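You operate a simulated robot arm through the tools that you are given. There is no shell and no other tool. Be economical: measure what you need, move in short steps, check, and stop when the job is done.

You are at the controls of a simulated robot arm. One attempt, no reset.

TASK
Close both glue pots, wipe up the drips and push the plate in.
Fine: use the scrub pad and put it back. What is to be rubbed or washed off counts as gone when no trace of it is left.

The check looks at the end state, three seconds after you hand in, the way a careful person would. Anything else that was tipped, shoved, dropped, spilled or broken makes it a failure.

THE ROBOT
A 7-joint arm with a two-finger parallel gripper, fixed in place. Base frame: the origin is at the foot of the arm, x ahead of it, y to its left, z up; the work surface is at about z = 850. Units: mm, rad, N and s.
With the tool pointing down near the work surface it reaches from about 240 to 680 mm from the base axis. Its first joint turns from -1.152 to 1.152 rad. Payload 2.4 kg.
Tool frame: the origin (TCP) lies between the finger pads and is the grasp point; the fingertips stand 30 mm ahead of it; z points along the fingers, y is the line along which they close. Largest opening 94 mm; finger width 28, thickness 10; the body of the gripper, 50 by 96 mm, starts 55 mm behind the TCP.
Orientation is told as [roll, pitch, yaw] about the base's x, y, z axes, in that order, counted from this pose: with the fingers straight down and closing along the base's y, the tool's x points along the base's -x, its y along +y and its z along -z.

THE INTERFACE
- The arm moves only by the tool apply_moves. Its argument "moves" is a list of rows, each a list of 7 numbers: the shift along the tool's x, y, z in mm, then the turn, a rotation vector about the tool's x, y, z in rad, then the opening, from 0 (shut) to 1 (fully open). In form: [[x, y, z, ax, ay, az, claw], ...]. A call has 1 to 12 rows; each row shifts and turns the commanded pose from where the row before left it, along the tool's axes as they then stand. Each row takes 0.2 s and may step no farther than 50 mm and 0.15 rad from the row before; otherwise, or with a gripper value out of range, the whole call is refused. A pose out of reach is approached as far as the arm can. The call stops where the force on the tool passes 40 N (or 10 N more than at its start, if that is more) or the arm is blocked; 0.2 s more then pass. Each finger travels about 153 mm/s and halts on what it meets, pressing with about 34 N; the grip force reading is that of the motor and also rises with nothing between the fingers. The clock runs only during rows and for 0.2 s after the last one: add rows that do not move to give the fingers time. It gives the time, the measured TCP pose, the force on the tool (base axes), the opening and the grip force at its end, in the units of the frame above (readings bear some noise), with the torque about the TCP (base axes, N m) and any sound that the robot's microphone picked up, and new pictures: "pictures" is both (left out), scene, wrist or none.
- Cameras (640 x 400 px; columns grow to the right, rows downward): "scene" is fixed at [23.8, 465.2, 1448.6]; the picture's right is [-0.82, -0.57, 0.00], its down [-0.32, 0.47, -0.82] and it looks along [0.47, -0.68, -0.57] (base axes); focal length 323 px, centre (320, 200). "wrist" rides on the gripper at [76, 14, -103] in the tool frame; the picture's right is [-0.18, 0.98, 0.00], its down [-0.75, -0.14, -0.64] and it looks along [-0.63, -0.12, 0.77] (tool axes); focal length 243 px, centre (320, 200). There is no depth. A picture from a camera that has moved, and an enlarged one, comes with that camera's place and axes in the base frame and with its lens. The place of the scene camera against the robot may be out by one fixed shift of up to 12 mm in any direction.
- inspect(camera, box): a new picture of the part [left, top, right, bottom] of that camera's present view, enlarged. It takes no simulated time.
- sign_off(): hands the job in; it is judged then, once.

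Work in short steps. Places have to be worked out from the pictures, the camera data and where the tool is seen: move nearer, look again, correct. Check each grasp and each placing, and mend what went wrong. You have 120 turns and 200 pictures in all, those below and enlarged ones among them. Open the gripper and draw the arm clear of the work before you hand the job in, unless the task says otherwise; then end with one line.

The tools are called after "Emit:" as name(argument=value, ...) on one line, values as JSON. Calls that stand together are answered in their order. apply_moves: Moves the arm, as the interface text tells. Its arguments: {"type":"object","properties":{"moves":{"type":"array","items":{"type":"array","items":{"type":"number"}}},"pictures":{"type":"string","enum":["both","scene","wrist","none"]}},"required":["moves"]} The other tools are called the same way: inspect (camera, box) takes an enlarged picture of a part of a camera's view; sign_off () hands the job in.

At the start:

```text
time: 0.0
eef_pos: [411.4, 40.1, 1108.2]
ee_rot: [0.0, 0.0, -0.001]
contact_force: [0.4, -0.1, 0.5]
torque: [0.0, 0.0, 0.01]
opening: 94.0
finger_force: 0.1
```

scene: 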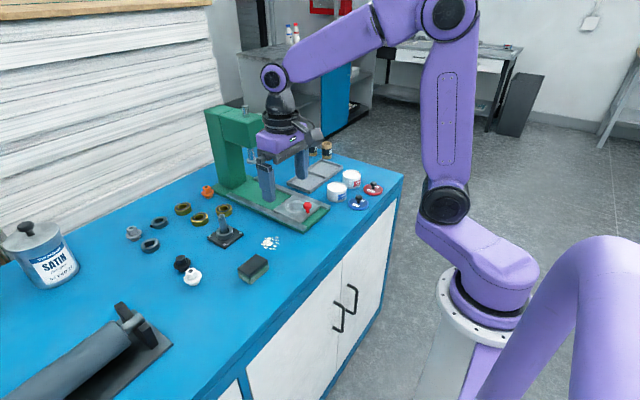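
wrist: 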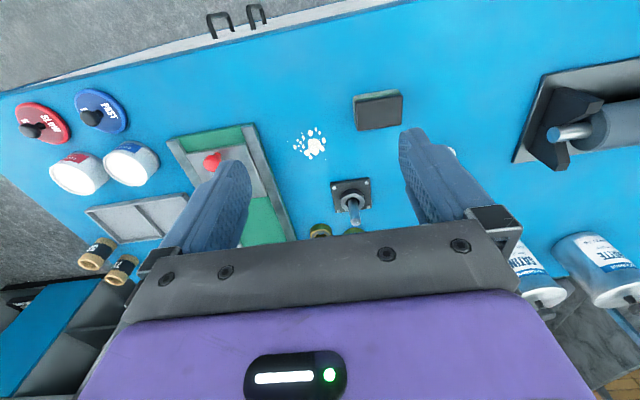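

I start by looking closer at the pots, lids, drips, pad and press plate.

Emit:
inspect(camera="scene", box=[200, 130, 400, 255])

Emit:
inspect(camera="wrist", box=[0, 70, 320, 270])

Emit:
inspect(camera="scene", box=[100, 180, 300, 305])

```text
3.20 times, centred on (300, 192) of scene
camera zoom: at [23.8, 465.2, 1448.6], right [-0.82, -0.57, 0.0], down [-0.32, 0.47, -0.82], along [0.47, -0.68, -0.57], focal length 1034 px, centre (384, 224)
```

zoom: 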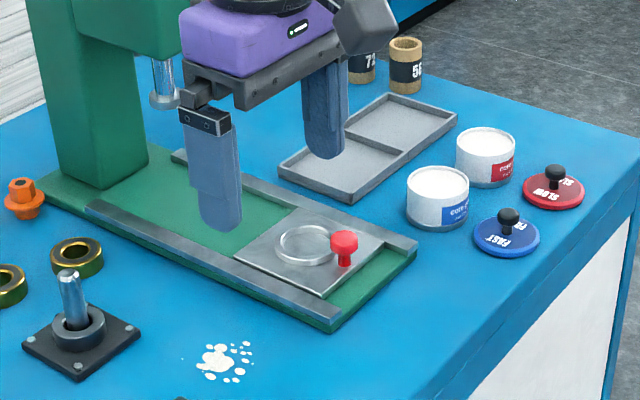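

```text
2.00 times, centred on (160, 170) of wrist
camera zoom: at [337.7, 53.4, 1211.6], right [0.18, 0.98, 0.0], down [0.75, -0.14, 0.64], along [0.63, -0.12, -0.77], focal length 485 px, centre (640, 260)
```

zoom: 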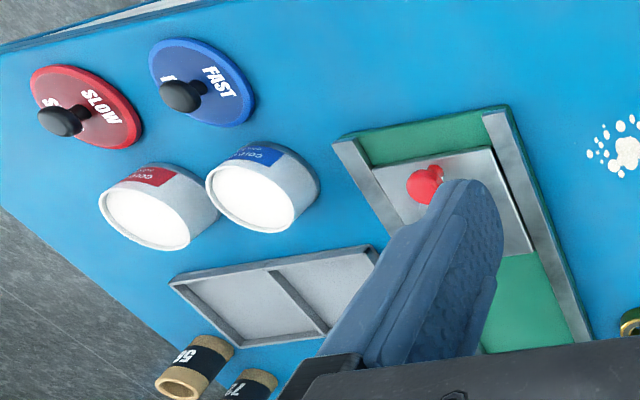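

```text
3.20 times, centred on (200, 242) of scene
camera zoom: at [23.8, 465.2, 1448.6], right [-0.82, -0.57, 0.0], down [-0.32, 0.47, -0.82], along [0.47, -0.68, -0.57], focal length 1034 px, centre (704, 64)
```

zoom: 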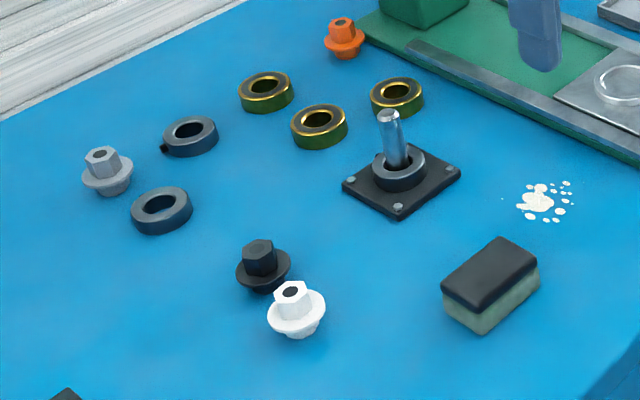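

Estimated from the wrist view: pad ≈(474,110), drips ≈(515,6), plate knob ≈(499,-146), blue lid ≈(406,-284), red lid ≈(406,-381), pots ≈(480,-274)/(481,-367). I move above the lids, staying high, and look.

Emit:
apply_moves(moves=[[0, -46, 0, 0, 0, 0, 1], [0, -46, 0, 0, 0, 0, 1], [0, -46, 0, 0, 0, 0, 1], [0, -46, 0, 0, 0, 0, 1], [0, -46, 0, 0, 0, 0, 1], [0, -46, 0, 0, 0, 0, 0.6], [1, -46, 30, 0, 0, 0, 0.6], [5, 0, 45, 0, 0, 0, 0.6], [0, 0, 0, 0, 0, 0, 0.6]])

```text
refused: row 7 steps farther than a row can; nothing moved
```

Row 7 was too long; I split it.

Emit:
apply_moves(moves=[[0, -46, 0, 0, 0, 0, 1], [0, -46, 0, 0, 0, 0, 1], [0, -46, 0, 0, 0, 0, 1], [0, -46, 0, 0, 0, 0, 1], [0, -46, 0, 0, 0, 0, 1], [0, -46, 0, 0, 0, 0, 0.6], [0, -46, 0, 0, 0, 0, 0.6], [5, 0, 45, 0, 0, 0, 0.6], [0, 0, 30, 0, 0, 0, 0.6], [0, 0, 0, 0, 0, 0, 0.6]])

```text
time: 2.2
eef_pos: [405.5, -280.8, 1034.3]
ee_rot: [0.0, 0.001, -0.001]
contact_force: [0.1, 1.1, -0.2]
torque: [-0.01, 0.02, -0.02]
opening: 56.5
finger_force: 0.0
camera wrist: at [330.6, -268.3, 1137.0], right [0.18, 0.98, 0.0], down [0.75, -0.14, 0.64], along [0.63, -0.12, -0.77], focal length 243 px, centre (320, 200)
```

scene: 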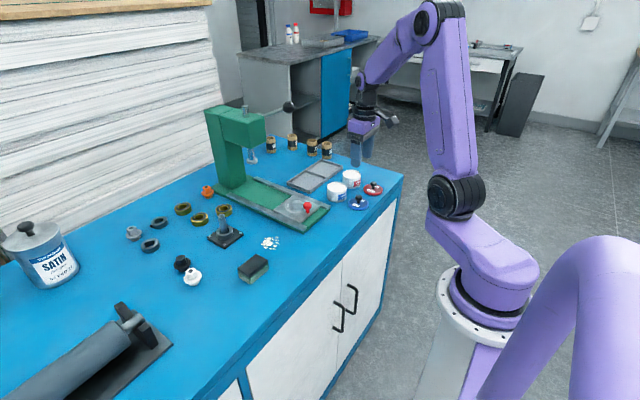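
wrist: 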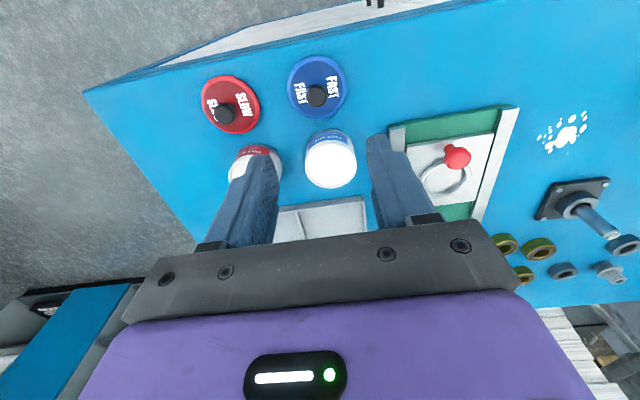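

Emit:
inspect(camera="wrist", box=[190, 40, 390, 200])

Emit:
inspect(camera="scene", box=[280, 150, 400, 225])

Emit:
inspect(camera="wrist", box=[370, 90, 530, 230])

```text
2.50 times, centred on (290, 120) of wrist
camera zoom: at [330.6, -268.3, 1137.0], right [0.18, 0.98, 0.0], down [0.75, -0.14, 0.64], along [0.63, -0.12, -0.77], focal length 606 px, centre (395, 400)
```

zoom: 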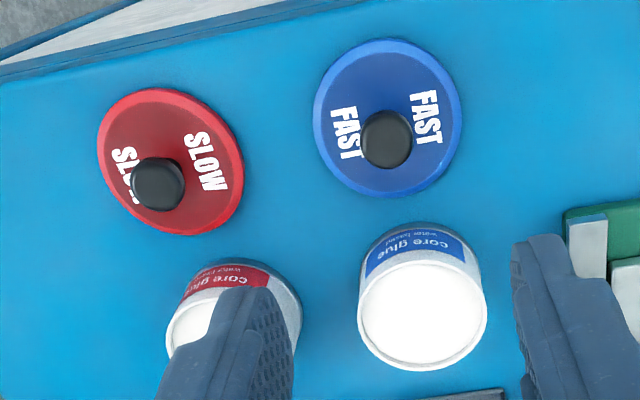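

```text
5.33 times, centred on (340, 188) of scene
camera zoom: at [23.8, 465.2, 1448.6], right [-0.82, -0.57, 0.0], down [-0.32, 0.47, -0.82], along [0.47, -0.68, -0.57], focal length 1723 px, centre (213, 267)
```

zoom: 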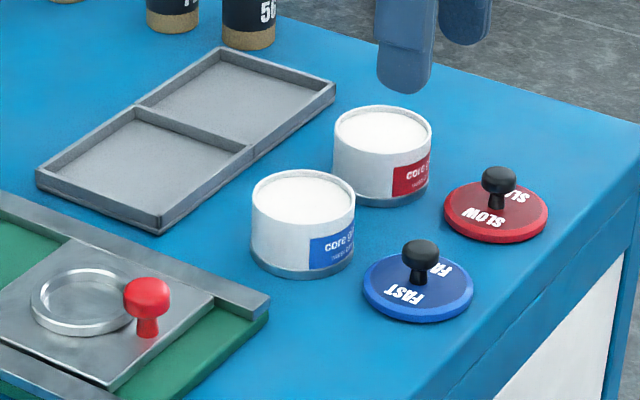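

```text
2.86 times, centred on (450, 160) of wrist
camera zoom: at [330.6, -268.3, 1137.0], right [0.18, 0.98, 0.0], down [0.75, -0.14, 0.64], along [0.63, -0.12, -0.77], focal length 693 px, centre (-51, 314)
```

zoom: 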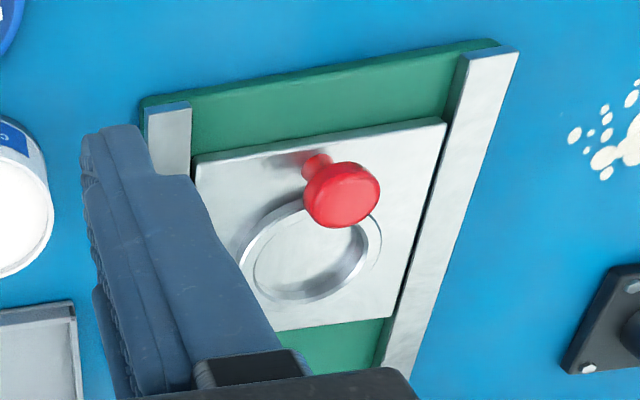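

Colours match red-to-red and blue-to-blue. Blue lid knob ≈(404.8,-286), ball centre about z 880; I descend to just above the knob first and check.

Emit:
apply_moves(moves=[[0.7, -5.2, 40, 0, 0, 0, 0.6], [0, 0, 40, 0, 0, 0, 0.5], [0, 0, 25, 0, 0, 0, 0.5], [0, 0, 0, 0, 0, 0, 0.5]], pictures="wrist")

```text
time: 3.2
eef_pos: [406.1, -286.4, 927.8]
ee_rot: [0.0, -0.001, 0.0]
contact_force: [0.1, -1.1, 0.1]
torque: [0.0, 0.01, -0.01]
opening: 47.1
finger_force: 0.1
camera wrist: at [331.0, -272.8, 1031.7], right [0.18, 0.98, 0.0], down [0.75, -0.14, 0.64], along [0.63, -0.12, -0.77], focal length 243 px, centre (320, 200)
```

wrist: 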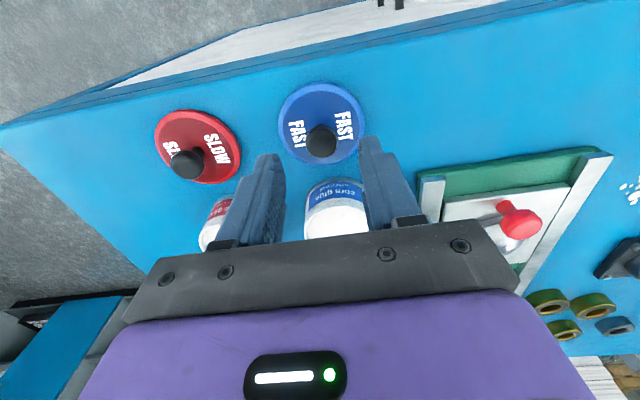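

Knob lies centred between the fingertips, about 1.5 mm nearer the base. I descend to TCP z≈895 and close.

Emit:
apply_moves(moves=[[1.5, 0, 20, 0, 0, 0, 0.5], [0, 0, 13, 0, 0, 0, 0.5], [0, 0, 0, 0, 0, 0, 0.0], [0, 0, 0, 0, 0, 0, 0.0], [0, 0, 0, 0, 0, 0, 0.0]], pictures="wrist")

```text
time: 4.4
eef_pos: [404.5, -286.4, 895.3]
ee_rot: [-0.001, -0.002, 0.001]
contact_force: [0.6, -0.1, -0.4]
torque: [0.01, -0.01, 0.0]
opening: 19.4
finger_force: 33.8
camera wrist: at [329.6, -272.5, 998.4], right [0.18, 0.98, 0.0], down [0.75, -0.14, 0.64], along [0.63, -0.12, -0.77], focal length 243 px, centre (320, 200)
```

wrist: 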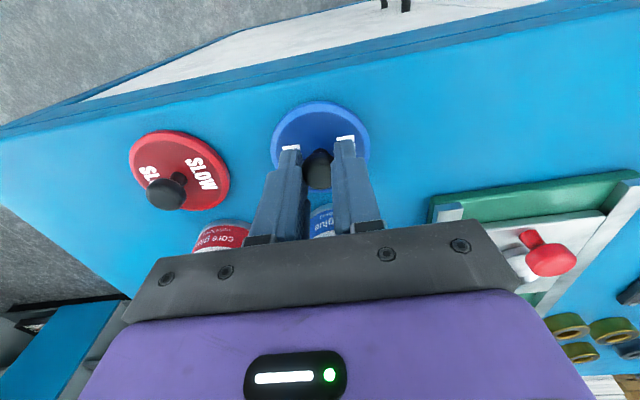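

Grip on the ball at 19.4 mm. I lift straight up 85 mm and look at the pot and the lid.

Emit:
apply_moves(moves=[[0, 0, -10, 0, 0, 0, 0.0], [0, 0, -35, 0, 0, 0, 0.0], [0, 0, -40, 0, 0, 0, 0.0], [0, 0, 0, 0, 0, 0, 0.0]])

Emit:
inspect(camera="wrist", box=[180, 80, 460, 255])

Emit:
inspect(camera="scene", box=[300, 120, 400, 220])

```text
time: 5.4
eef_pos: [402.6, -285.3, 981.5]
ee_rot: [0.001, 0.0, -0.001]
contact_force: [-0.8, -0.3, -0.2]
torque: [-0.05, 0.01, 0.01]
opening: 19.4
finger_force: 33.8
camera wrist: at [328.5, -272.3, 1085.2], right [0.18, 0.98, 0.0], down [0.75, -0.14, 0.64], along [0.63, -0.12, -0.77], focal length 243 px, centre (320, 200)
```

scene: 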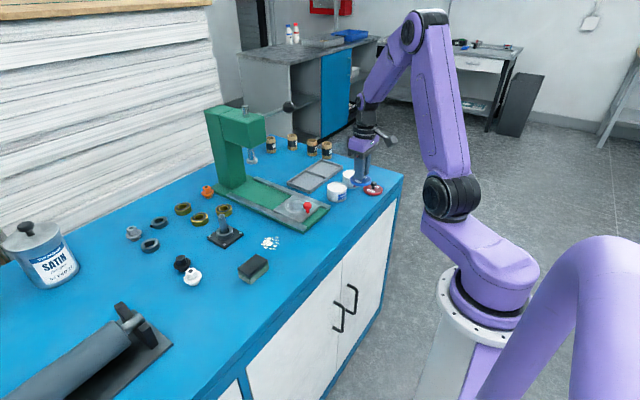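
wrist: 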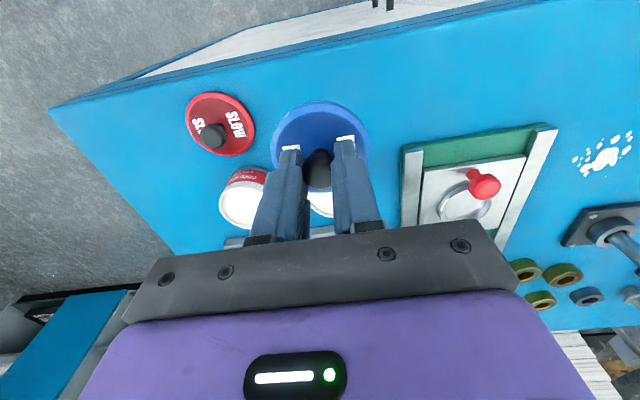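

```text
2.29 times, centred on (320, 168) of wrist
camera zoom: at [328.5, -272.3, 1085.2], right [0.18, 0.98, 0.0], down [0.75, -0.14, 0.64], along [0.63, -0.12, -0.77], focal length 555 px, centre (320, 274)
```

zoom: 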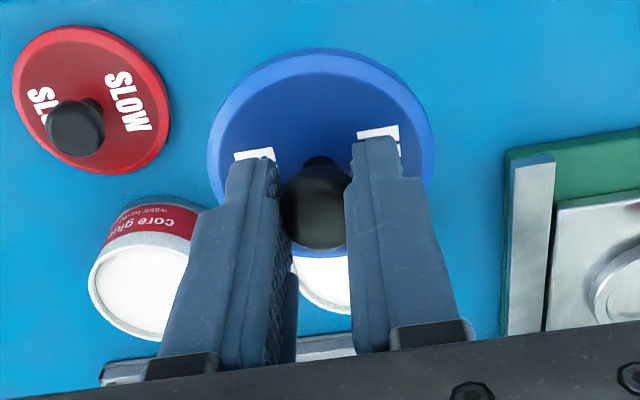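

```text
4.00 times, centred on (350, 170) of scene
camera zoom: at [23.8, 465.2, 1448.6], right [-0.82, -0.57, 0.0], down [-0.32, 0.47, -0.82], along [0.47, -0.68, -0.57], focal length 1292 px, centre (200, 320)
```

zoom: 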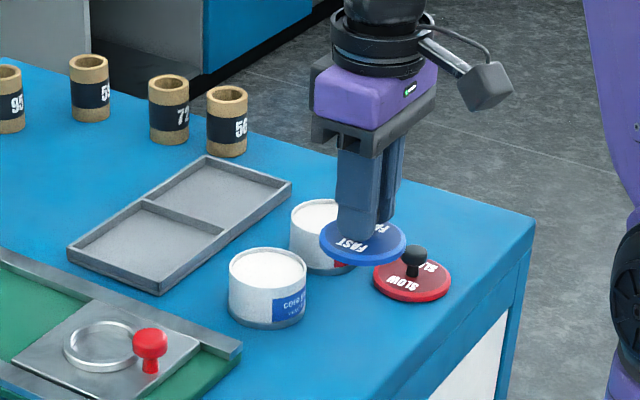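

Pot top triangulates to ≈(483,-284.5, z 891). I carry the lid over it at height, then lower to about 15 mm above and check alignment.

Emit:
apply_moves(moves=[[-40, 0, 0, 0, 0, 0, 0.0], [-39, 1, 0, 0, 0, 0, 0.0], [0, 0, 20, 0, 0, 0, 0.0], [0, 0, 0, 0, 0, 0, 0.0]], pictures="none")

Emit:
inspect(camera="wrist", box=[180, 80, 460, 255])

Emit:
inspect(camera="scene", box=[310, 150, 390, 210])

```text
time: 6.4
eef_pos: [485.4, -285.5, 961.3]
ee_rot: [0.001, 0.0, 0.0]
contact_force: [0.3, 0.2, -1.2]
torque: [-0.02, -0.01, 0.0]
opening: 19.2
finger_force: 34.4
```

```text
2.29 times, centred on (320, 168) of wrist
camera zoom: at [411.3, -271.9, 1064.0], right [0.18, 0.98, 0.0], down [0.75, -0.14, 0.64], along [0.63, -0.12, -0.77], focal length 555 px, centre (320, 274)
```

zoom: 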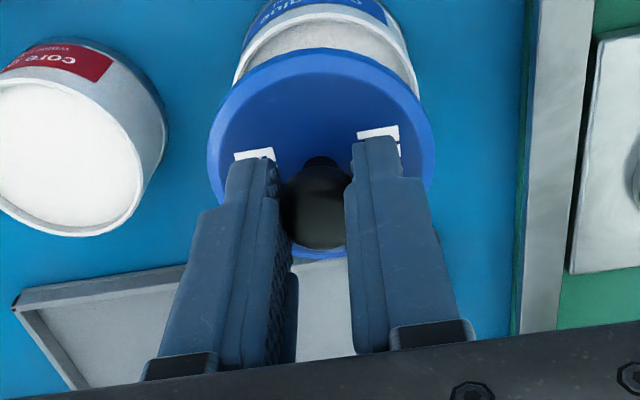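

```text
6.67 times, centred on (350, 180) of scene
camera zoom: at [23.8, 465.2, 1448.6], right [-0.82, -0.57, 0.0], down [-0.32, 0.47, -0.82], along [0.47, -0.68, -0.57], focal length 2154 px, centre (120, 333)
```

zoom: 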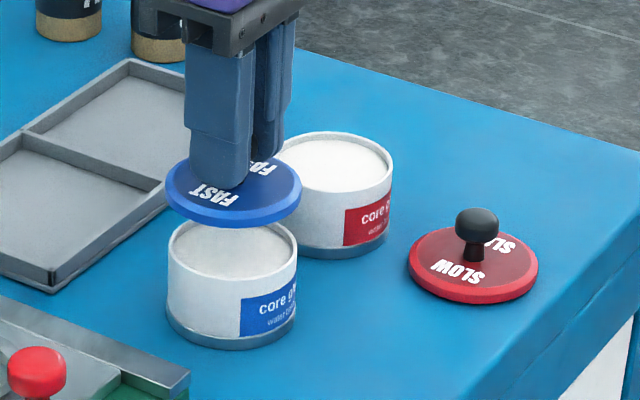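

Lateral alignment looks right; I zoom in to refine the fore-aft alignment.

Emit:
inspect(camera="wrist", box=[260, 70, 380, 145])

Emit:
inspect(camera="scene", box=[325, 165, 365, 205])

```text
5.33 times, centred on (320, 108) of wrist
camera zoom: at [411.3, -271.9, 1064.0], right [0.18, 0.98, 0.0], down [0.75, -0.14, 0.64], along [0.63, -0.12, -0.77], focal length 1294 px, centre (320, 693)
```

zoom: 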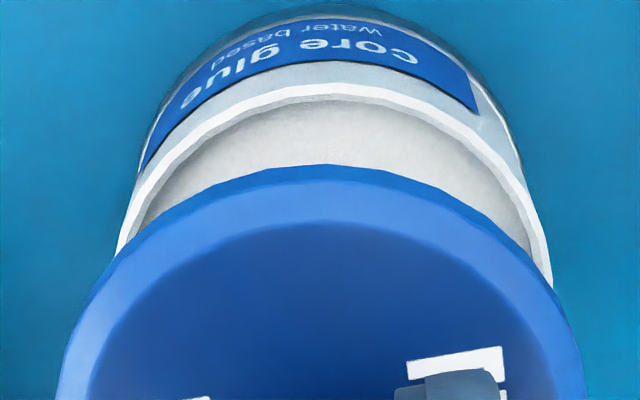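

```text
10.00 times, centred on (345, 185) of scene
camera zoom: at [23.8, 465.2, 1448.6], right [-0.82, -0.57, 0.0], down [-0.32, 0.47, -0.82], along [0.47, -0.68, -0.57], focal length 3231 px, centre (70, 350)
```

zoom: 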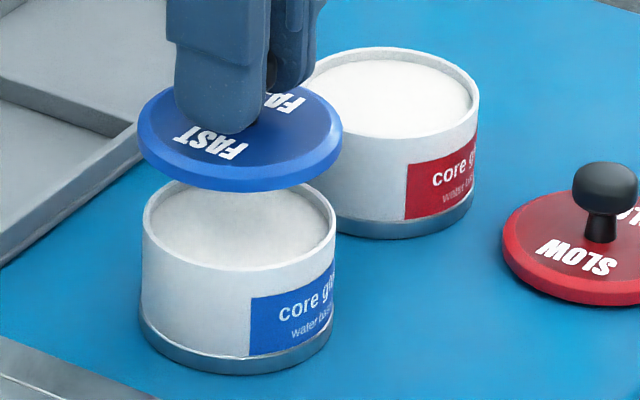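

Both views suggest the lid should move about 1.7 mm toward the base and 1.6 mm left. I correct, lower 17 mm, and look again.

Emit:
apply_moves(moves=[[1.7, 1.6, 8, 0, 0, 0, 0.0], [0, 0, 9, 0, 0, 0, 0.0], [0, 0, 0, 0, 0, 0, 0.0]], pictures="none")

Emit:
inspect(camera="wrist", box=[260, 70, 380, 145])

Emit:
inspect(camera="scene", box=[325, 165, 365, 205])

```text
time: 7.2
eef_pos: [482.9, -284.2, 942.9]
ee_rot: [-0.002, 0.0, 0.0]
contact_force: [0.8, 0.0, -1.3]
torque: [-0.03, 0.02, -0.03]
opening: 19.3
finger_force: 34.6
```

```text
5.33 times, centred on (320, 108) of wrist
camera zoom: at [409.1, -270.7, 1047.0], right [0.18, 0.98, 0.0], down [0.75, -0.14, 0.64], along [0.63, -0.12, -0.77], focal length 1294 px, centre (320, 693)
```

zoom: 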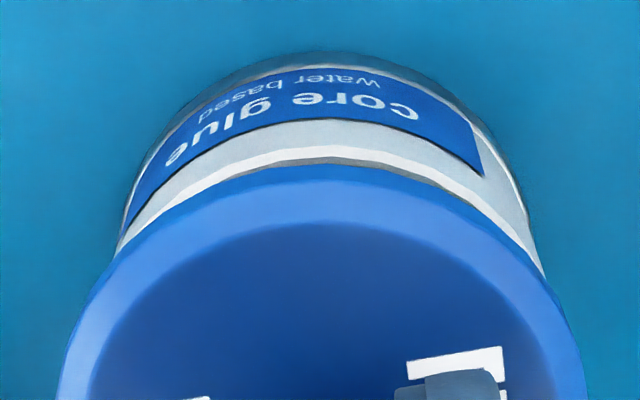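

```text
10.00 times, centred on (345, 185) of scene
camera zoom: at [23.8, 465.2, 1448.6], right [-0.82, -0.57, 0.0], down [-0.32, 0.47, -0.82], along [0.47, -0.68, -0.57], focal length 3231 px, centre (70, 350)
```

zoom: 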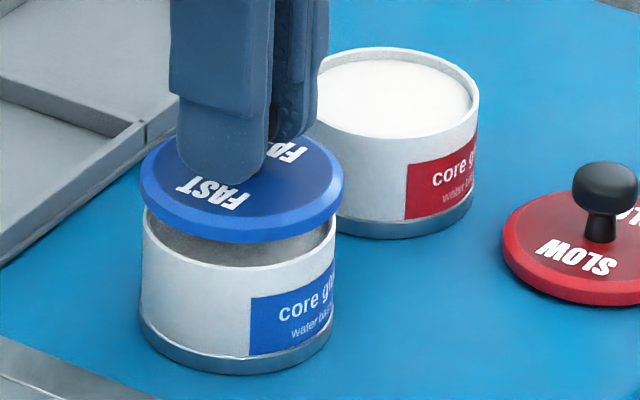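

Nearly aligned; a last 0.9 mm left, then lower gently.

Emit:
apply_moves(moves=[[0, 0.9, 3, 0, 0, 0, 0.0], [0, 0, 2, 0, 0, 0, 0.0], [0, 0, 2, 0, 0, 0, 0.0], [0, 0, 1, 0, 0, 0, 0.0]], pictures="none")

Emit:
inspect(camera="scene", box=[325, 165, 365, 205])

```text
time: 8.2
eef_pos: [482.9, -282.6, 935.6]
ee_rot: [0.001, 0.0, -0.001]
contact_force: [-0.7, -0.4, 0.2]
torque: [0.01, -0.07, -0.05]
opening: 19.1
finger_force: 34.0
```

```text
10.00 times, centred on (345, 185) of scene
camera zoom: at [23.8, 465.2, 1448.6], right [-0.82, -0.57, 0.0], down [-0.32, 0.47, -0.82], along [0.47, -0.68, -0.57], focal length 3231 px, centre (70, 350)
```

zoom: 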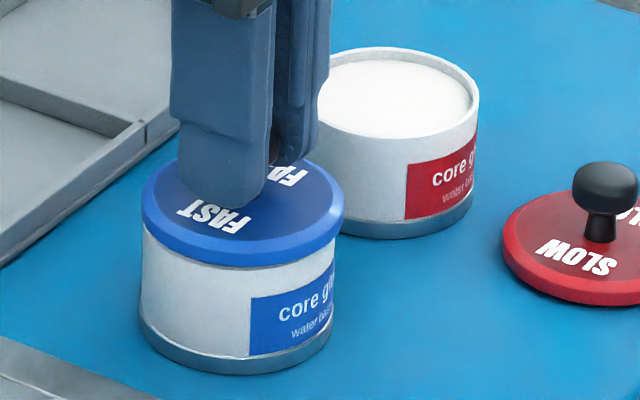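

Well aligned and still slightly above; I lower in 1 mm rows until contact shows.

Emit:
apply_moves(moves=[[0, 0, 1, 0, 0, 0, 0.0], [0, 0, 1, 0, 0, 0, 0.0], [0, 0, 1, 0, 0, 0, 0.0], [0, 0, 1, 0, 0, 0, 0.0]], pictures="none")

Emit:
inspect(camera="scene", box=[325, 165, 365, 205])

```text
time: 9.2
eef_pos: [483.0, -283.6, 933.5]
ee_rot: [-0.002, -0.003, 0.002]
contact_force: [0.1, 3.7, 18.1]
torque: [0.11, 0.17, -0.02]
opening: 19.3
finger_force: 33.1
heard: snap
```

```text
10.00 times, centred on (345, 185) of scene
camera zoom: at [23.5, 465.5, 1448.5], right [-0.82, -0.57, 0.0], down [-0.32, 0.47, -0.82], along [0.47, -0.68, -0.57], focal length 3231 px, centre (70, 350)
```

zoom: 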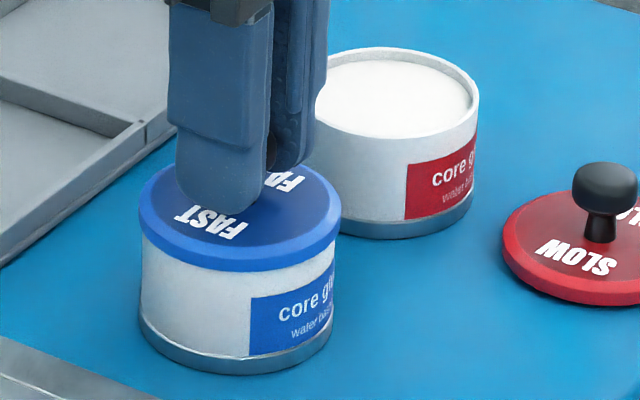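

A snap: the lid has seated. I open, lift, and view.

Emit:
apply_moves(moves=[[0, 0, -1, 0, 0, 0, 0.5], [0, 0, 0, 0, 0, 0, 0.5], [0, 0, -30, 0, 0, 0, 0.5], [0, 0, -40, 0, 0, 0, 0.5], [40, -40, 0, 0, 0, 0, 0.5], [38, -40, 0, 0, 0, 0, 0.5], [0, -20, 0, 0, 0, 0, 0.5], [0, 0, 0, 0, 0, 0, 0.5]])

Emit:
inspect(camera="wrist", box=[220, 60, 440, 200])

Emit:
inspect(camera="scene", box=[325, 165, 385, 205])

```text
refused: row 5 steps farther than a row can; nothing moved
```

```text
2.86 times, centred on (330, 130) of wrist
camera zoom: at [408.7, -270.1, 1036.0], right [0.18, 0.98, 0.0], down [0.75, -0.14, 0.64], along [0.63, -0.12, -0.76], focal length 693 px, centre (291, 400)
```

zoom: 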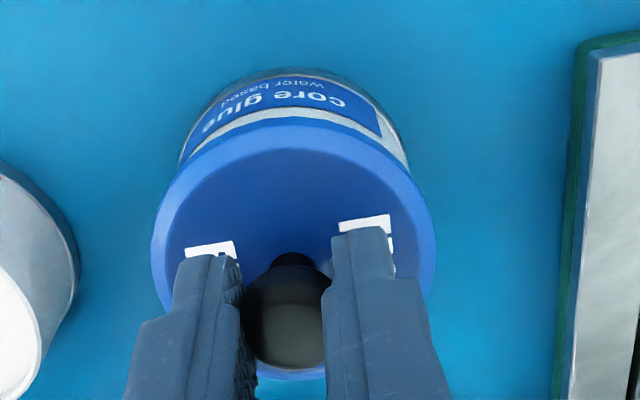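

```text
10.00 times, centred on (355, 185) of scene
camera zoom: at [23.5, 465.5, 1448.5], right [-0.82, -0.57, 0.0], down [-0.32, 0.47, -0.82], along [0.47, -0.68, -0.57], focal length 3231 px, centre (-30, 350)
```

zoom: 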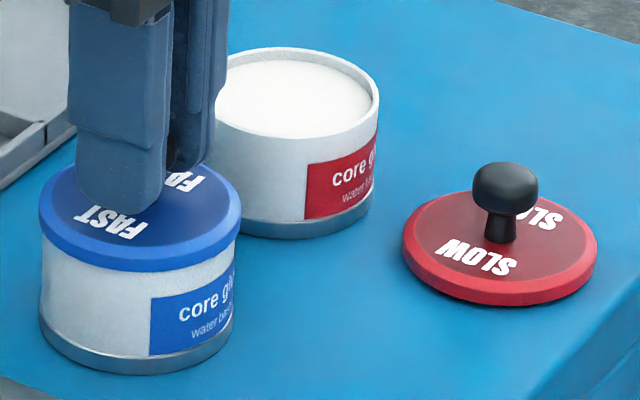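

Step limit again (diagonal); I split it.

Emit:
apply_moves(moves=[[0, 0, -1, 0, 0, 0, 0.5], [0, 0, 0, 0, 0, 0, 0.5], [0, 0, -30, 0, 0, 0, 0.5], [0, 0, -40, 0, 0, 0, 0.5], [30, -34, 0, 0, 0, 0, 0.5], [30, -34, 0, 0, 0, 0, 0.5], [17, -34, 0, 0, 0, 0, 0.5], [0, 0, 20, 0, 0, 0, 0.5], [0, 0, 0, 0, 0, 0, 0.5]])

Emit:
inspect(camera="wrist", box=[220, 60, 440, 200])

Emit:
inspect(camera="scene", box=[325, 165, 385, 205])

```text
time: 11.2
eef_pos: [406.9, -385.2, 981.8]
ee_rot: [0.0, -0.001, -0.002]
contact_force: [0.0, -0.2, 0.2]
torque: [0.01, 0.01, 0.01]
opening: 47.1
finger_force: 0.1
camera wrist: at [332.4, -372.3, 1085.2], right [0.18, 0.98, 0.0], down [0.75, -0.14, 0.64], along [0.63, -0.12, -0.77], focal length 243 px, centre (320, 200)
```

scene: 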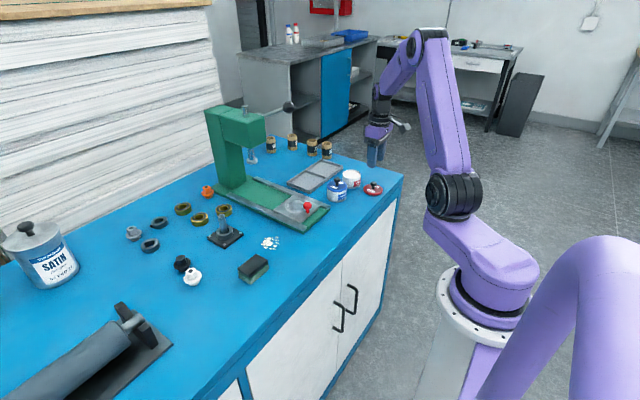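
wrist: 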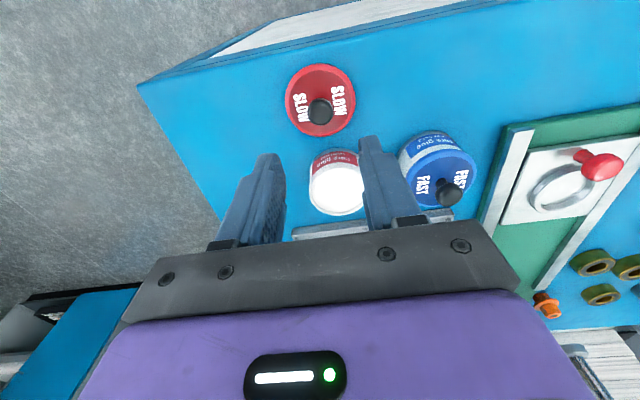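

```text
2.86 times, centred on (330, 130) of wrist
camera zoom: at [332.4, -372.3, 1085.2], right [0.18, 0.98, 0.0], down [0.75, -0.14, 0.64], along [0.63, -0.12, -0.77], focal length 693 px, centre (291, 400)
```

zoom: 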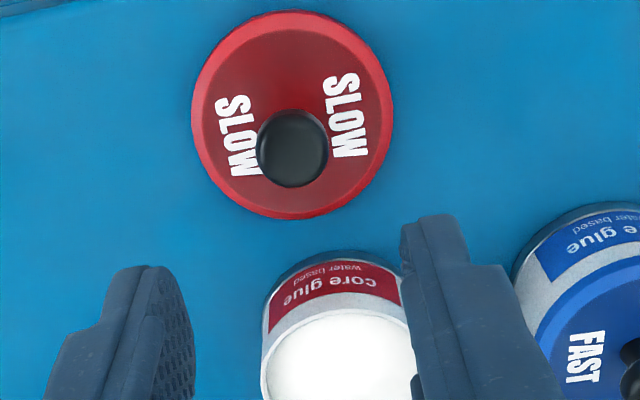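

```text
10.00 times, centred on (355, 185) of scene
camera zoom: at [23.8, 465.2, 1448.6], right [-0.82, -0.57, 0.0], down [-0.32, 0.47, -0.82], along [0.47, -0.68, -0.57], focal length 3231 px, centre (-30, 350)
```

zoom: 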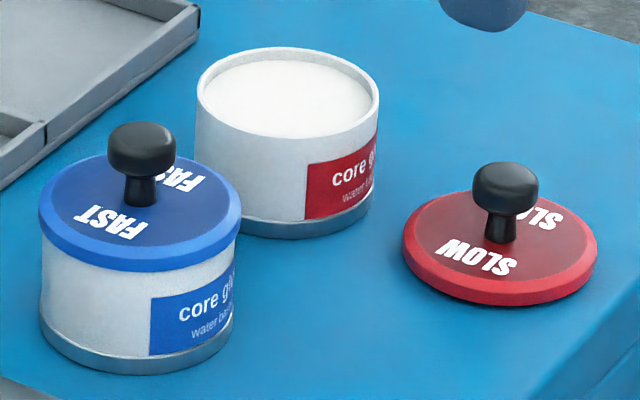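

Blue pot is closed and standing properly. Red knob ≈(405,-386): shift 2 mm toward base, descend 87 mm and grip.

Emit:
apply_moves(moves=[[2, -0.3, 30, 0, 0, 0, 0.5], [0, 0, 30, 0, 0, 0, 0.5], [0, 0, 26.5, 0, 0, 0, 0.5], [0, 0, 0, 0, 0, 0, 0.5], [0, 0, 0, 0, 0, 0, 0.0], [0, 0, 0, 0, 0, 0, 0.0], [0, 0, 0, 0, 0, 0, 0.0]], pictures="wrist")

```text
time: 12.8
eef_pos: [402.2, -385.1, 897.0]
ee_rot: [0.001, 0.0, -0.002]
contact_force: [-0.1, -0.4, 0.2]
torque: [0.01, 0.06, 0.02]
opening: 19.1
finger_force: 33.9
camera wrist: at [327.9, -372.4, 1000.6], right [0.18, 0.98, 0.0], down [0.75, -0.14, 0.64], along [0.63, -0.12, -0.77], focal length 243 px, centre (320, 200)
```

wrist: 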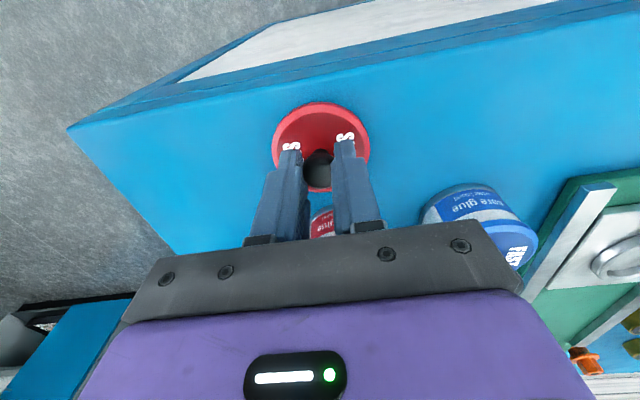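

Gripped (19.1 mm). Lift, carry over the red pot and hover about 15 mm above it.

Emit:
apply_moves(moves=[[0, 0, -10, 0, 0, 0, 0.0], [0, 0, -35, 0, 0, 0, 0.0], [0, 0, -35, 0, 0, 0, 0.0], [-40, 2, 0, 0, 0, 0, 0.0], [-38, 1, 0, 0, 0, 0, 0.0], [0, 0, 18, 0, 0, 0, 0.0], [0, 0, 10, 0, 0, 0, 0.0], [0, 0, 0, 0, 0, 0, 0.0]], pictures="none")

Emit:
inspect(camera="wrist", box=[260, 70, 380, 145])

Emit:
inspect(camera="scene", box=[330, 155, 370, 195])

```text
time: 14.6
eef_pos: [480.8, -382.4, 946.9]
ee_rot: [0.002, 0.0, -0.001]
contact_force: [-0.2, -0.2, -0.4]
torque: [-0.04, -0.02, -0.03]
opening: 19.2
finger_force: 34.0
```

```text
5.33 times, centred on (320, 108) of wrist
camera zoom: at [407.0, -369.4, 1050.5], right [0.18, 0.98, 0.0], down [0.75, -0.14, 0.64], along [0.63, -0.12, -0.77], focal length 1294 px, centre (320, 693)
```

zoom: 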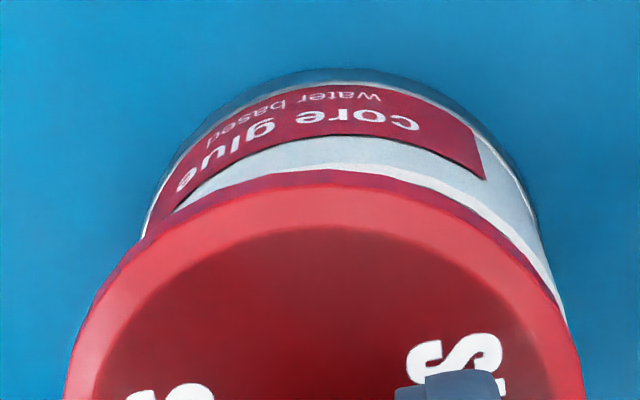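

```text
10.00 times, centred on (350, 175) of scene
camera zoom: at [23.8, 465.2, 1448.6], right [-0.82, -0.57, 0.0], down [-0.32, 0.47, -0.82], along [0.47, -0.68, -0.57], focal length 3231 px, centre (20, 450)
```

zoom: 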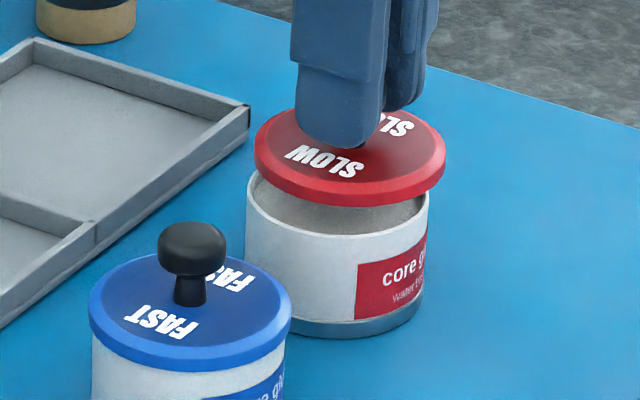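

Lid needs about 2.8 mm farther out and 2.7 mm left. I correct, lower 4 mm and recheck.

Emit:
apply_moves(moves=[[-2.8, 2.7, 2, 0, 0, 0, 0.0], [0, 0, 2, 0, 0, 0, 0.0], [0, 0, 0, 0, 0, 0, 0.0]], pictures="none")

Emit:
inspect(camera="wrist", box=[260, 70, 380, 145])

Emit:
inspect(camera="scene", box=[330, 155, 370, 195])

```text
time: 15.4
eef_pos: [484.4, -380.8, 943.1]
ee_rot: [0.002, 0.0, 0.0]
contact_force: [0.3, -0.8, 0.1]
torque: [-0.02, -0.04, -0.04]
opening: 18.8
finger_force: 34.2
```

```text
5.33 times, centred on (320, 108) of wrist
camera zoom: at [409.3, -367.1, 1047.0], right [0.18, 0.98, 0.0], down [0.75, -0.14, 0.64], along [0.63, -0.12, -0.77], focal length 1294 px, centre (320, 693)
```

zoom: 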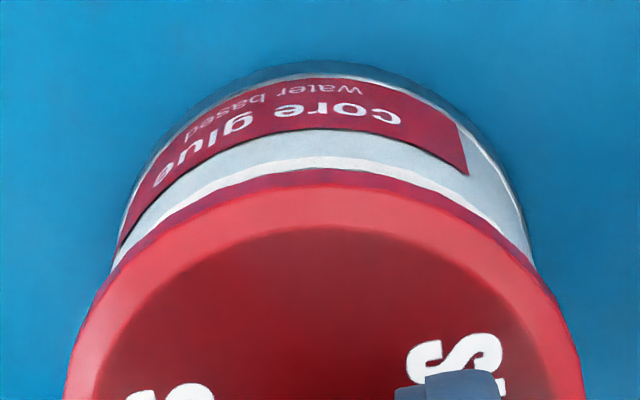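

```text
10.00 times, centred on (350, 175) of scene
camera zoom: at [23.8, 465.2, 1448.6], right [-0.82, -0.57, 0.0], down [-0.32, 0.47, -0.82], along [0.47, -0.68, -0.57], focal length 3231 px, centre (20, 450)
```

zoom: 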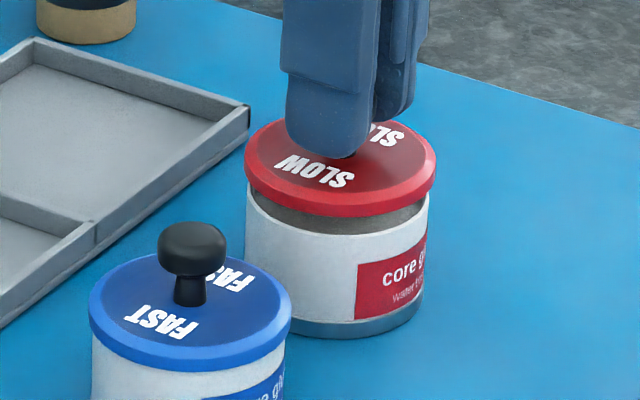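

Almost there; correct +1.2 mm x, −0.5 mm y and lower, listening for the snap.

Emit:
apply_moves(moves=[[-1.2, -0.5, 2, 0, 0, 0, 0.0], [0, 0, 2, 0, 0, 0, 0.0], [0, 0, 1, 0, 0, 0, 0.0]], pictures="none")

Emit:
inspect(camera="scene", box=[330, 155, 370, 195])

```text
time: 16.2
eef_pos: [485.8, -380.1, 937.5]
ee_rot: [0.0, 0.0, 0.0]
contact_force: [0.5, -0.3, 0.5]
torque: [-0.02, 0.0, 0.0]
opening: 19.1
finger_force: 33.8
```

```text
10.00 times, centred on (350, 175) of scene
camera zoom: at [23.8, 465.2, 1448.6], right [-0.82, -0.57, 0.0], down [-0.32, 0.47, -0.82], along [0.47, -0.68, -0.57], focal length 3231 px, centre (20, 450)
```

zoom: 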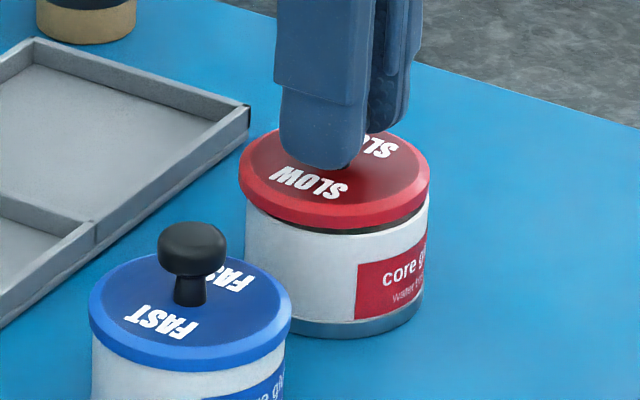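

Slight overshoot to the left in the scene; checking the wrist view before the last nudge.

Emit:
inspect(camera="wrist", box=[260, 70, 380, 145])

```text
5.33 times, centred on (320, 108) of wrist
camera zoom: at [411.3, -367.0, 1042.0], right [0.18, 0.98, 0.0], down [0.75, -0.14, 0.64], along [0.63, -0.12, -0.77], focal length 1294 px, centre (320, 693)
```

zoom: 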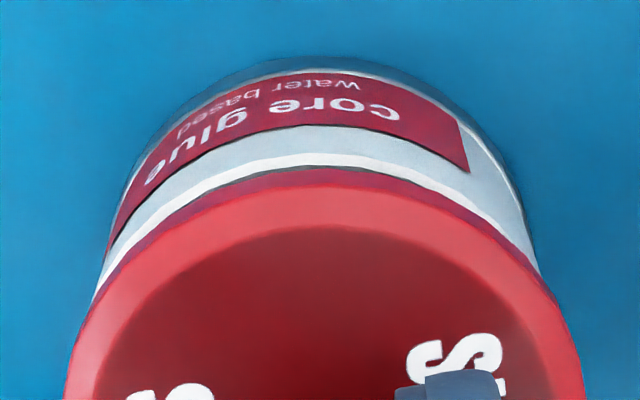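

Wrist view shows the lid a bit too far out; I bring it back 1.1 mm and 0.6 mm right, and hold a row to settle.

Emit:
apply_moves(moves=[[1.1, -0.6, 0, 0, 0, 0, 0.0], [0, 0, 0, 0, 0, 0, 0.0]], pictures="none")

Emit:
inspect(camera="wrist", box=[260, 70, 380, 145])

Emit:
inspect(camera="scene", box=[330, 155, 370, 195])

```text
time: 16.8
eef_pos: [484.5, -381.1, 939.0]
ee_rot: [0.0, 0.0, 0.002]
contact_force: [-0.1, 0.7, 0.2]
torque: [0.0, -0.01, 0.01]
opening: 19.5
finger_force: 34.4
```

```text
5.33 times, centred on (320, 108) of wrist
camera zoom: at [409.8, -367.8, 1042.1], right [0.18, 0.98, 0.0], down [0.75, -0.14, 0.64], along [0.63, -0.12, -0.77], focal length 1294 px, centre (320, 693)
```

zoom: 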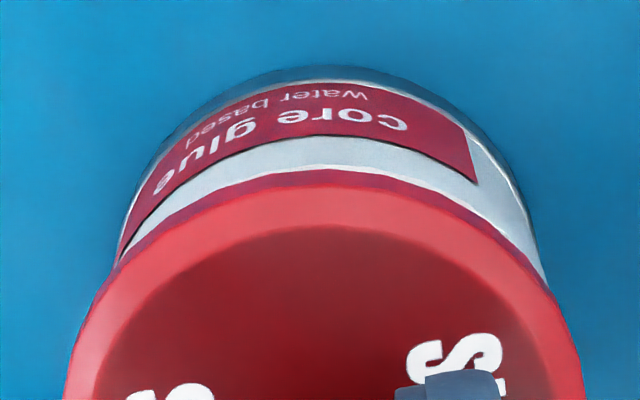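

```text
10.00 times, centred on (350, 175) of scene
camera zoom: at [23.8, 465.2, 1448.6], right [-0.82, -0.57, 0.0], down [-0.32, 0.47, -0.82], along [0.47, -0.68, -0.57], focal length 3231 px, centre (20, 450)
```

zoom: 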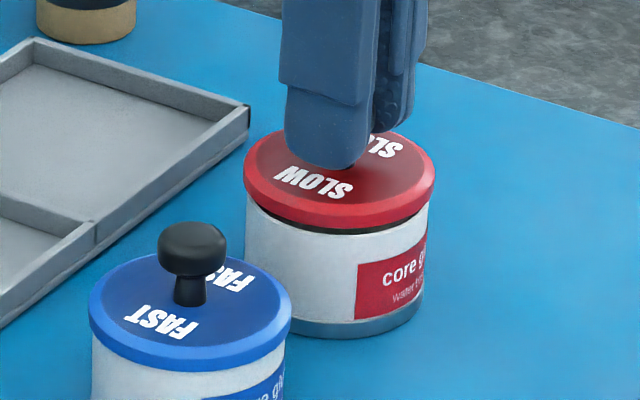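

Within ~0.5 mm; tiny nudge back and lower in 1 mm rows.

Emit:
apply_moves(moves=[[-0.4, 0.2, 1, 0, 0, 0, 0.0], [0, 0, 1, 0, 0, 0, 0.0], [0, 0, 1, 0, 0, 0, 0.0], [0, 0, 1, 0, 0, 0, 0.0], [0, 0, 1, 0, 0, 0, 0.0]], pictures="none")

Emit:
inspect(camera="scene", box=[330, 155, 370, 195])

```text
time: 18.0
eef_pos: [484.1, -381.7, 935.7]
ee_rot: [0.0, 0.0, 0.001]
contact_force: [-6.9, 7.6, 18.1]
torque: [0.18, 0.26, -0.03]
opening: 19.5
finger_force: 34.3
heard: snap
```

```text
10.00 times, centred on (350, 175) of scene
camera zoom: at [23.3, 465.6, 1448.4], right [-0.82, -0.57, 0.0], down [-0.32, 0.47, -0.82], along [0.47, -0.68, -0.57], focal length 3231 px, centre (20, 450)
```

zoom: 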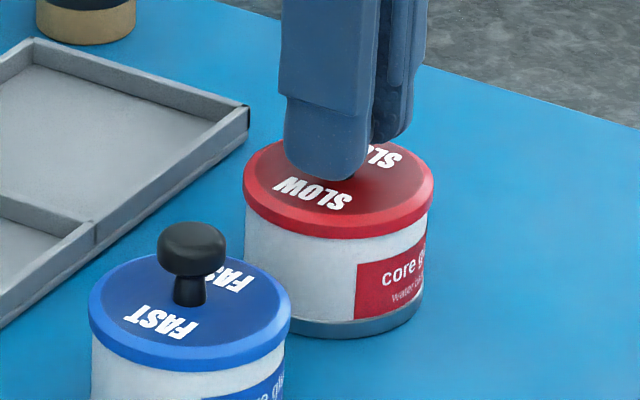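

Red lid snapped. I release, rise, and move to look down on the plate.

Emit:
apply_moves(moves=[[0, 0, -1, 0, 0, 0, 0.45], [0, 0, 0, 0, 0, 0, 0.45], [0, 0, -40, 0, 0, 0, 0.45], [0, 0, -45, 0, 0, 0, 0.45], [20, 45, 0, 0, 0, 0, 0.45], [20, 45, 0, 0, 0, 0, 0.45], [20, 45, 0, 0, 0, 0, 0.45], [0, 48, 0, 0, 0, 0, 0.45], [0, 48, 0, 0, 0, 0, 0.2], [0, 0, 0, 0, 0, 0, 0.2]])

Emit:
inspect(camera="wrist", box=[200, 60, 520, 240])

Emit:
inspect(camera="scene", box=[180, 80, 400, 240])

```text
time: 20.2
eef_pos: [423.0, -146.5, 1019.7]
ee_rot: [0.0, 0.0, 0.0]
contact_force: [0.9, 0.3, 0.0]
torque: [-0.04, -0.02, 0.02]
opening: 18.7
finger_force: 0.0
camera wrist: at [348.7, -134.2, 1122.1], right [0.18, 0.98, 0.0], down [0.75, -0.14, 0.64], along [0.63, -0.12, -0.77], focal length 243 px, centre (320, 200)
```

scene: 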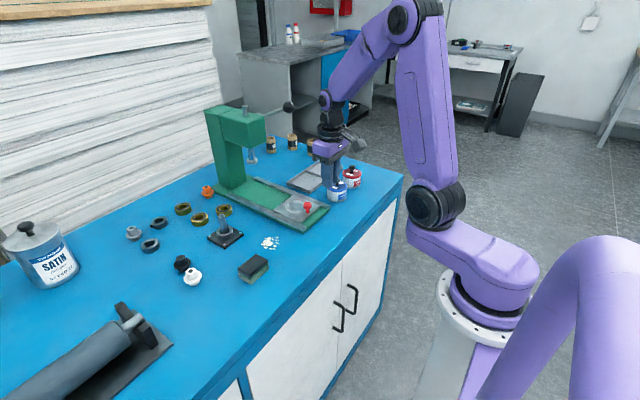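
wrist: 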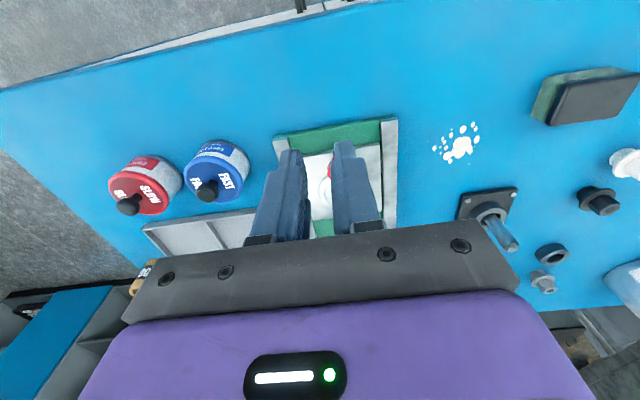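

```text
2.00 times, centred on (360, 150) of wrist
camera zoom: at [348.7, -134.2, 1122.1], right [0.18, 0.98, 0.0], down [0.75, -0.14, 0.64], along [0.63, -0.12, -0.77], focal length 485 px, centre (240, 300)
```

zoom: 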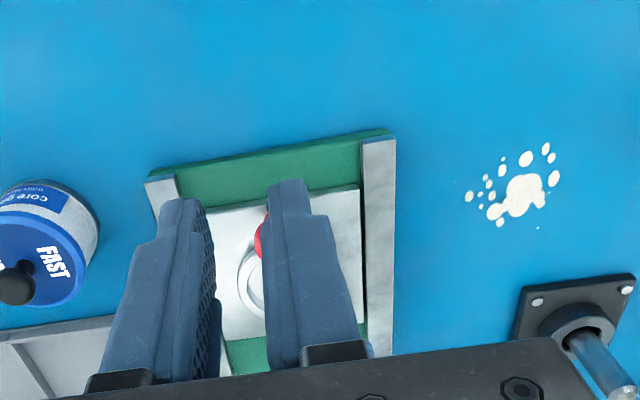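

```text
2.50 times, centred on (290, 160) of scene
camera zoom: at [23.8, 465.2, 1448.6], right [-0.82, -0.57, 0.0], down [-0.32, 0.47, -0.82], along [0.47, -0.68, -0.57], focal length 808 px, centre (395, 300)
```

zoom: 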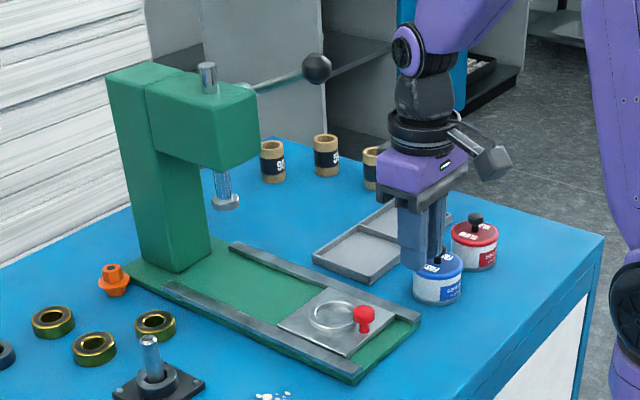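

The press rails run along +x, plate knob ≈(499,-140), and the ram sits at x≈690 with the head overhanging from x≈650, so I should push with the tool tilted (fingers forward) to stay clear of the head. I shut the fingers, tilt 0.6 rad and lower in front of the knob.

Emit:
apply_moves(moves=[[0, 0, 0, 0, -0.15, 0, 0.0], [0, 0, 0, 0, -0.15, 0, 0.0], [0, 0, 0, 0, -0.15, 0, 0.0], [0, 0, 0, 0, -0.15, 0, 0.0], [20.4, 3, 40.5, 0, 0, 0, 0.0], [20.4, 3, 40.5, 0, 0, 0, 0.0], [0, 0, 0, 0, 0, 0, 0.0]])

Emit:
inspect(camera="scene", box=[260, 160, 360, 240])

```text
time: 21.8
eef_pos: [439.9, -139.8, 947.8]
ee_rot: [0.008, -0.595, 0.009]
contact_force: [-0.4, 0.1, 1.0]
torque: [0.06, 0.01, 0.02]
opening: 0.0
finger_force: 32.8
out of reach, approached as far as the arm can: row 4, 5
camera wrist: at [319.7, -128.1, 989.7], right [0.14, 0.98, 0.11], down [0.27, -0.14, 0.95], along [0.95, -0.1, -0.28], focal length 243 px, centre (320, 200)
```

scene: 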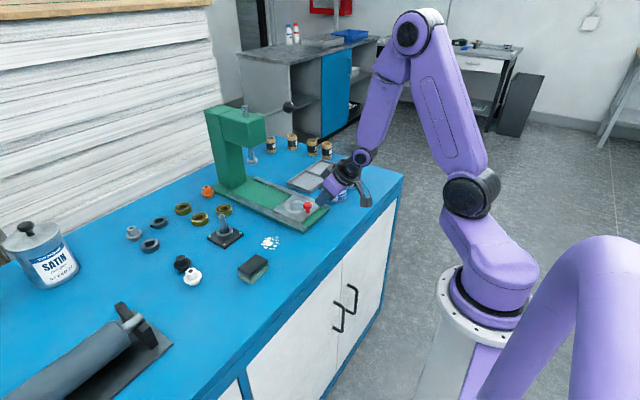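
wrist: 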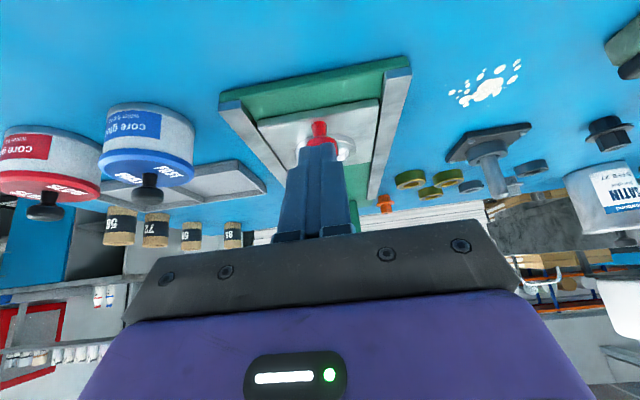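

```text
5.00 times, centred on (310, 200) of scene
camera zoom: at [23.8, 465.2, 1448.6], right [-0.82, -0.57, 0.0], down [-0.32, 0.47, -0.82], along [0.47, -0.68, -0.57], focal length 1616 px, centre (370, 200)
```

zoom: 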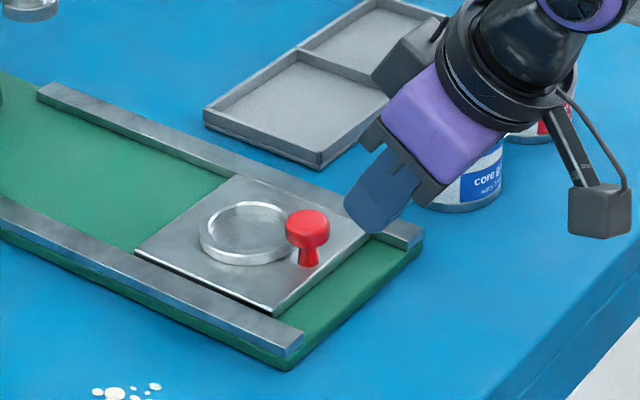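

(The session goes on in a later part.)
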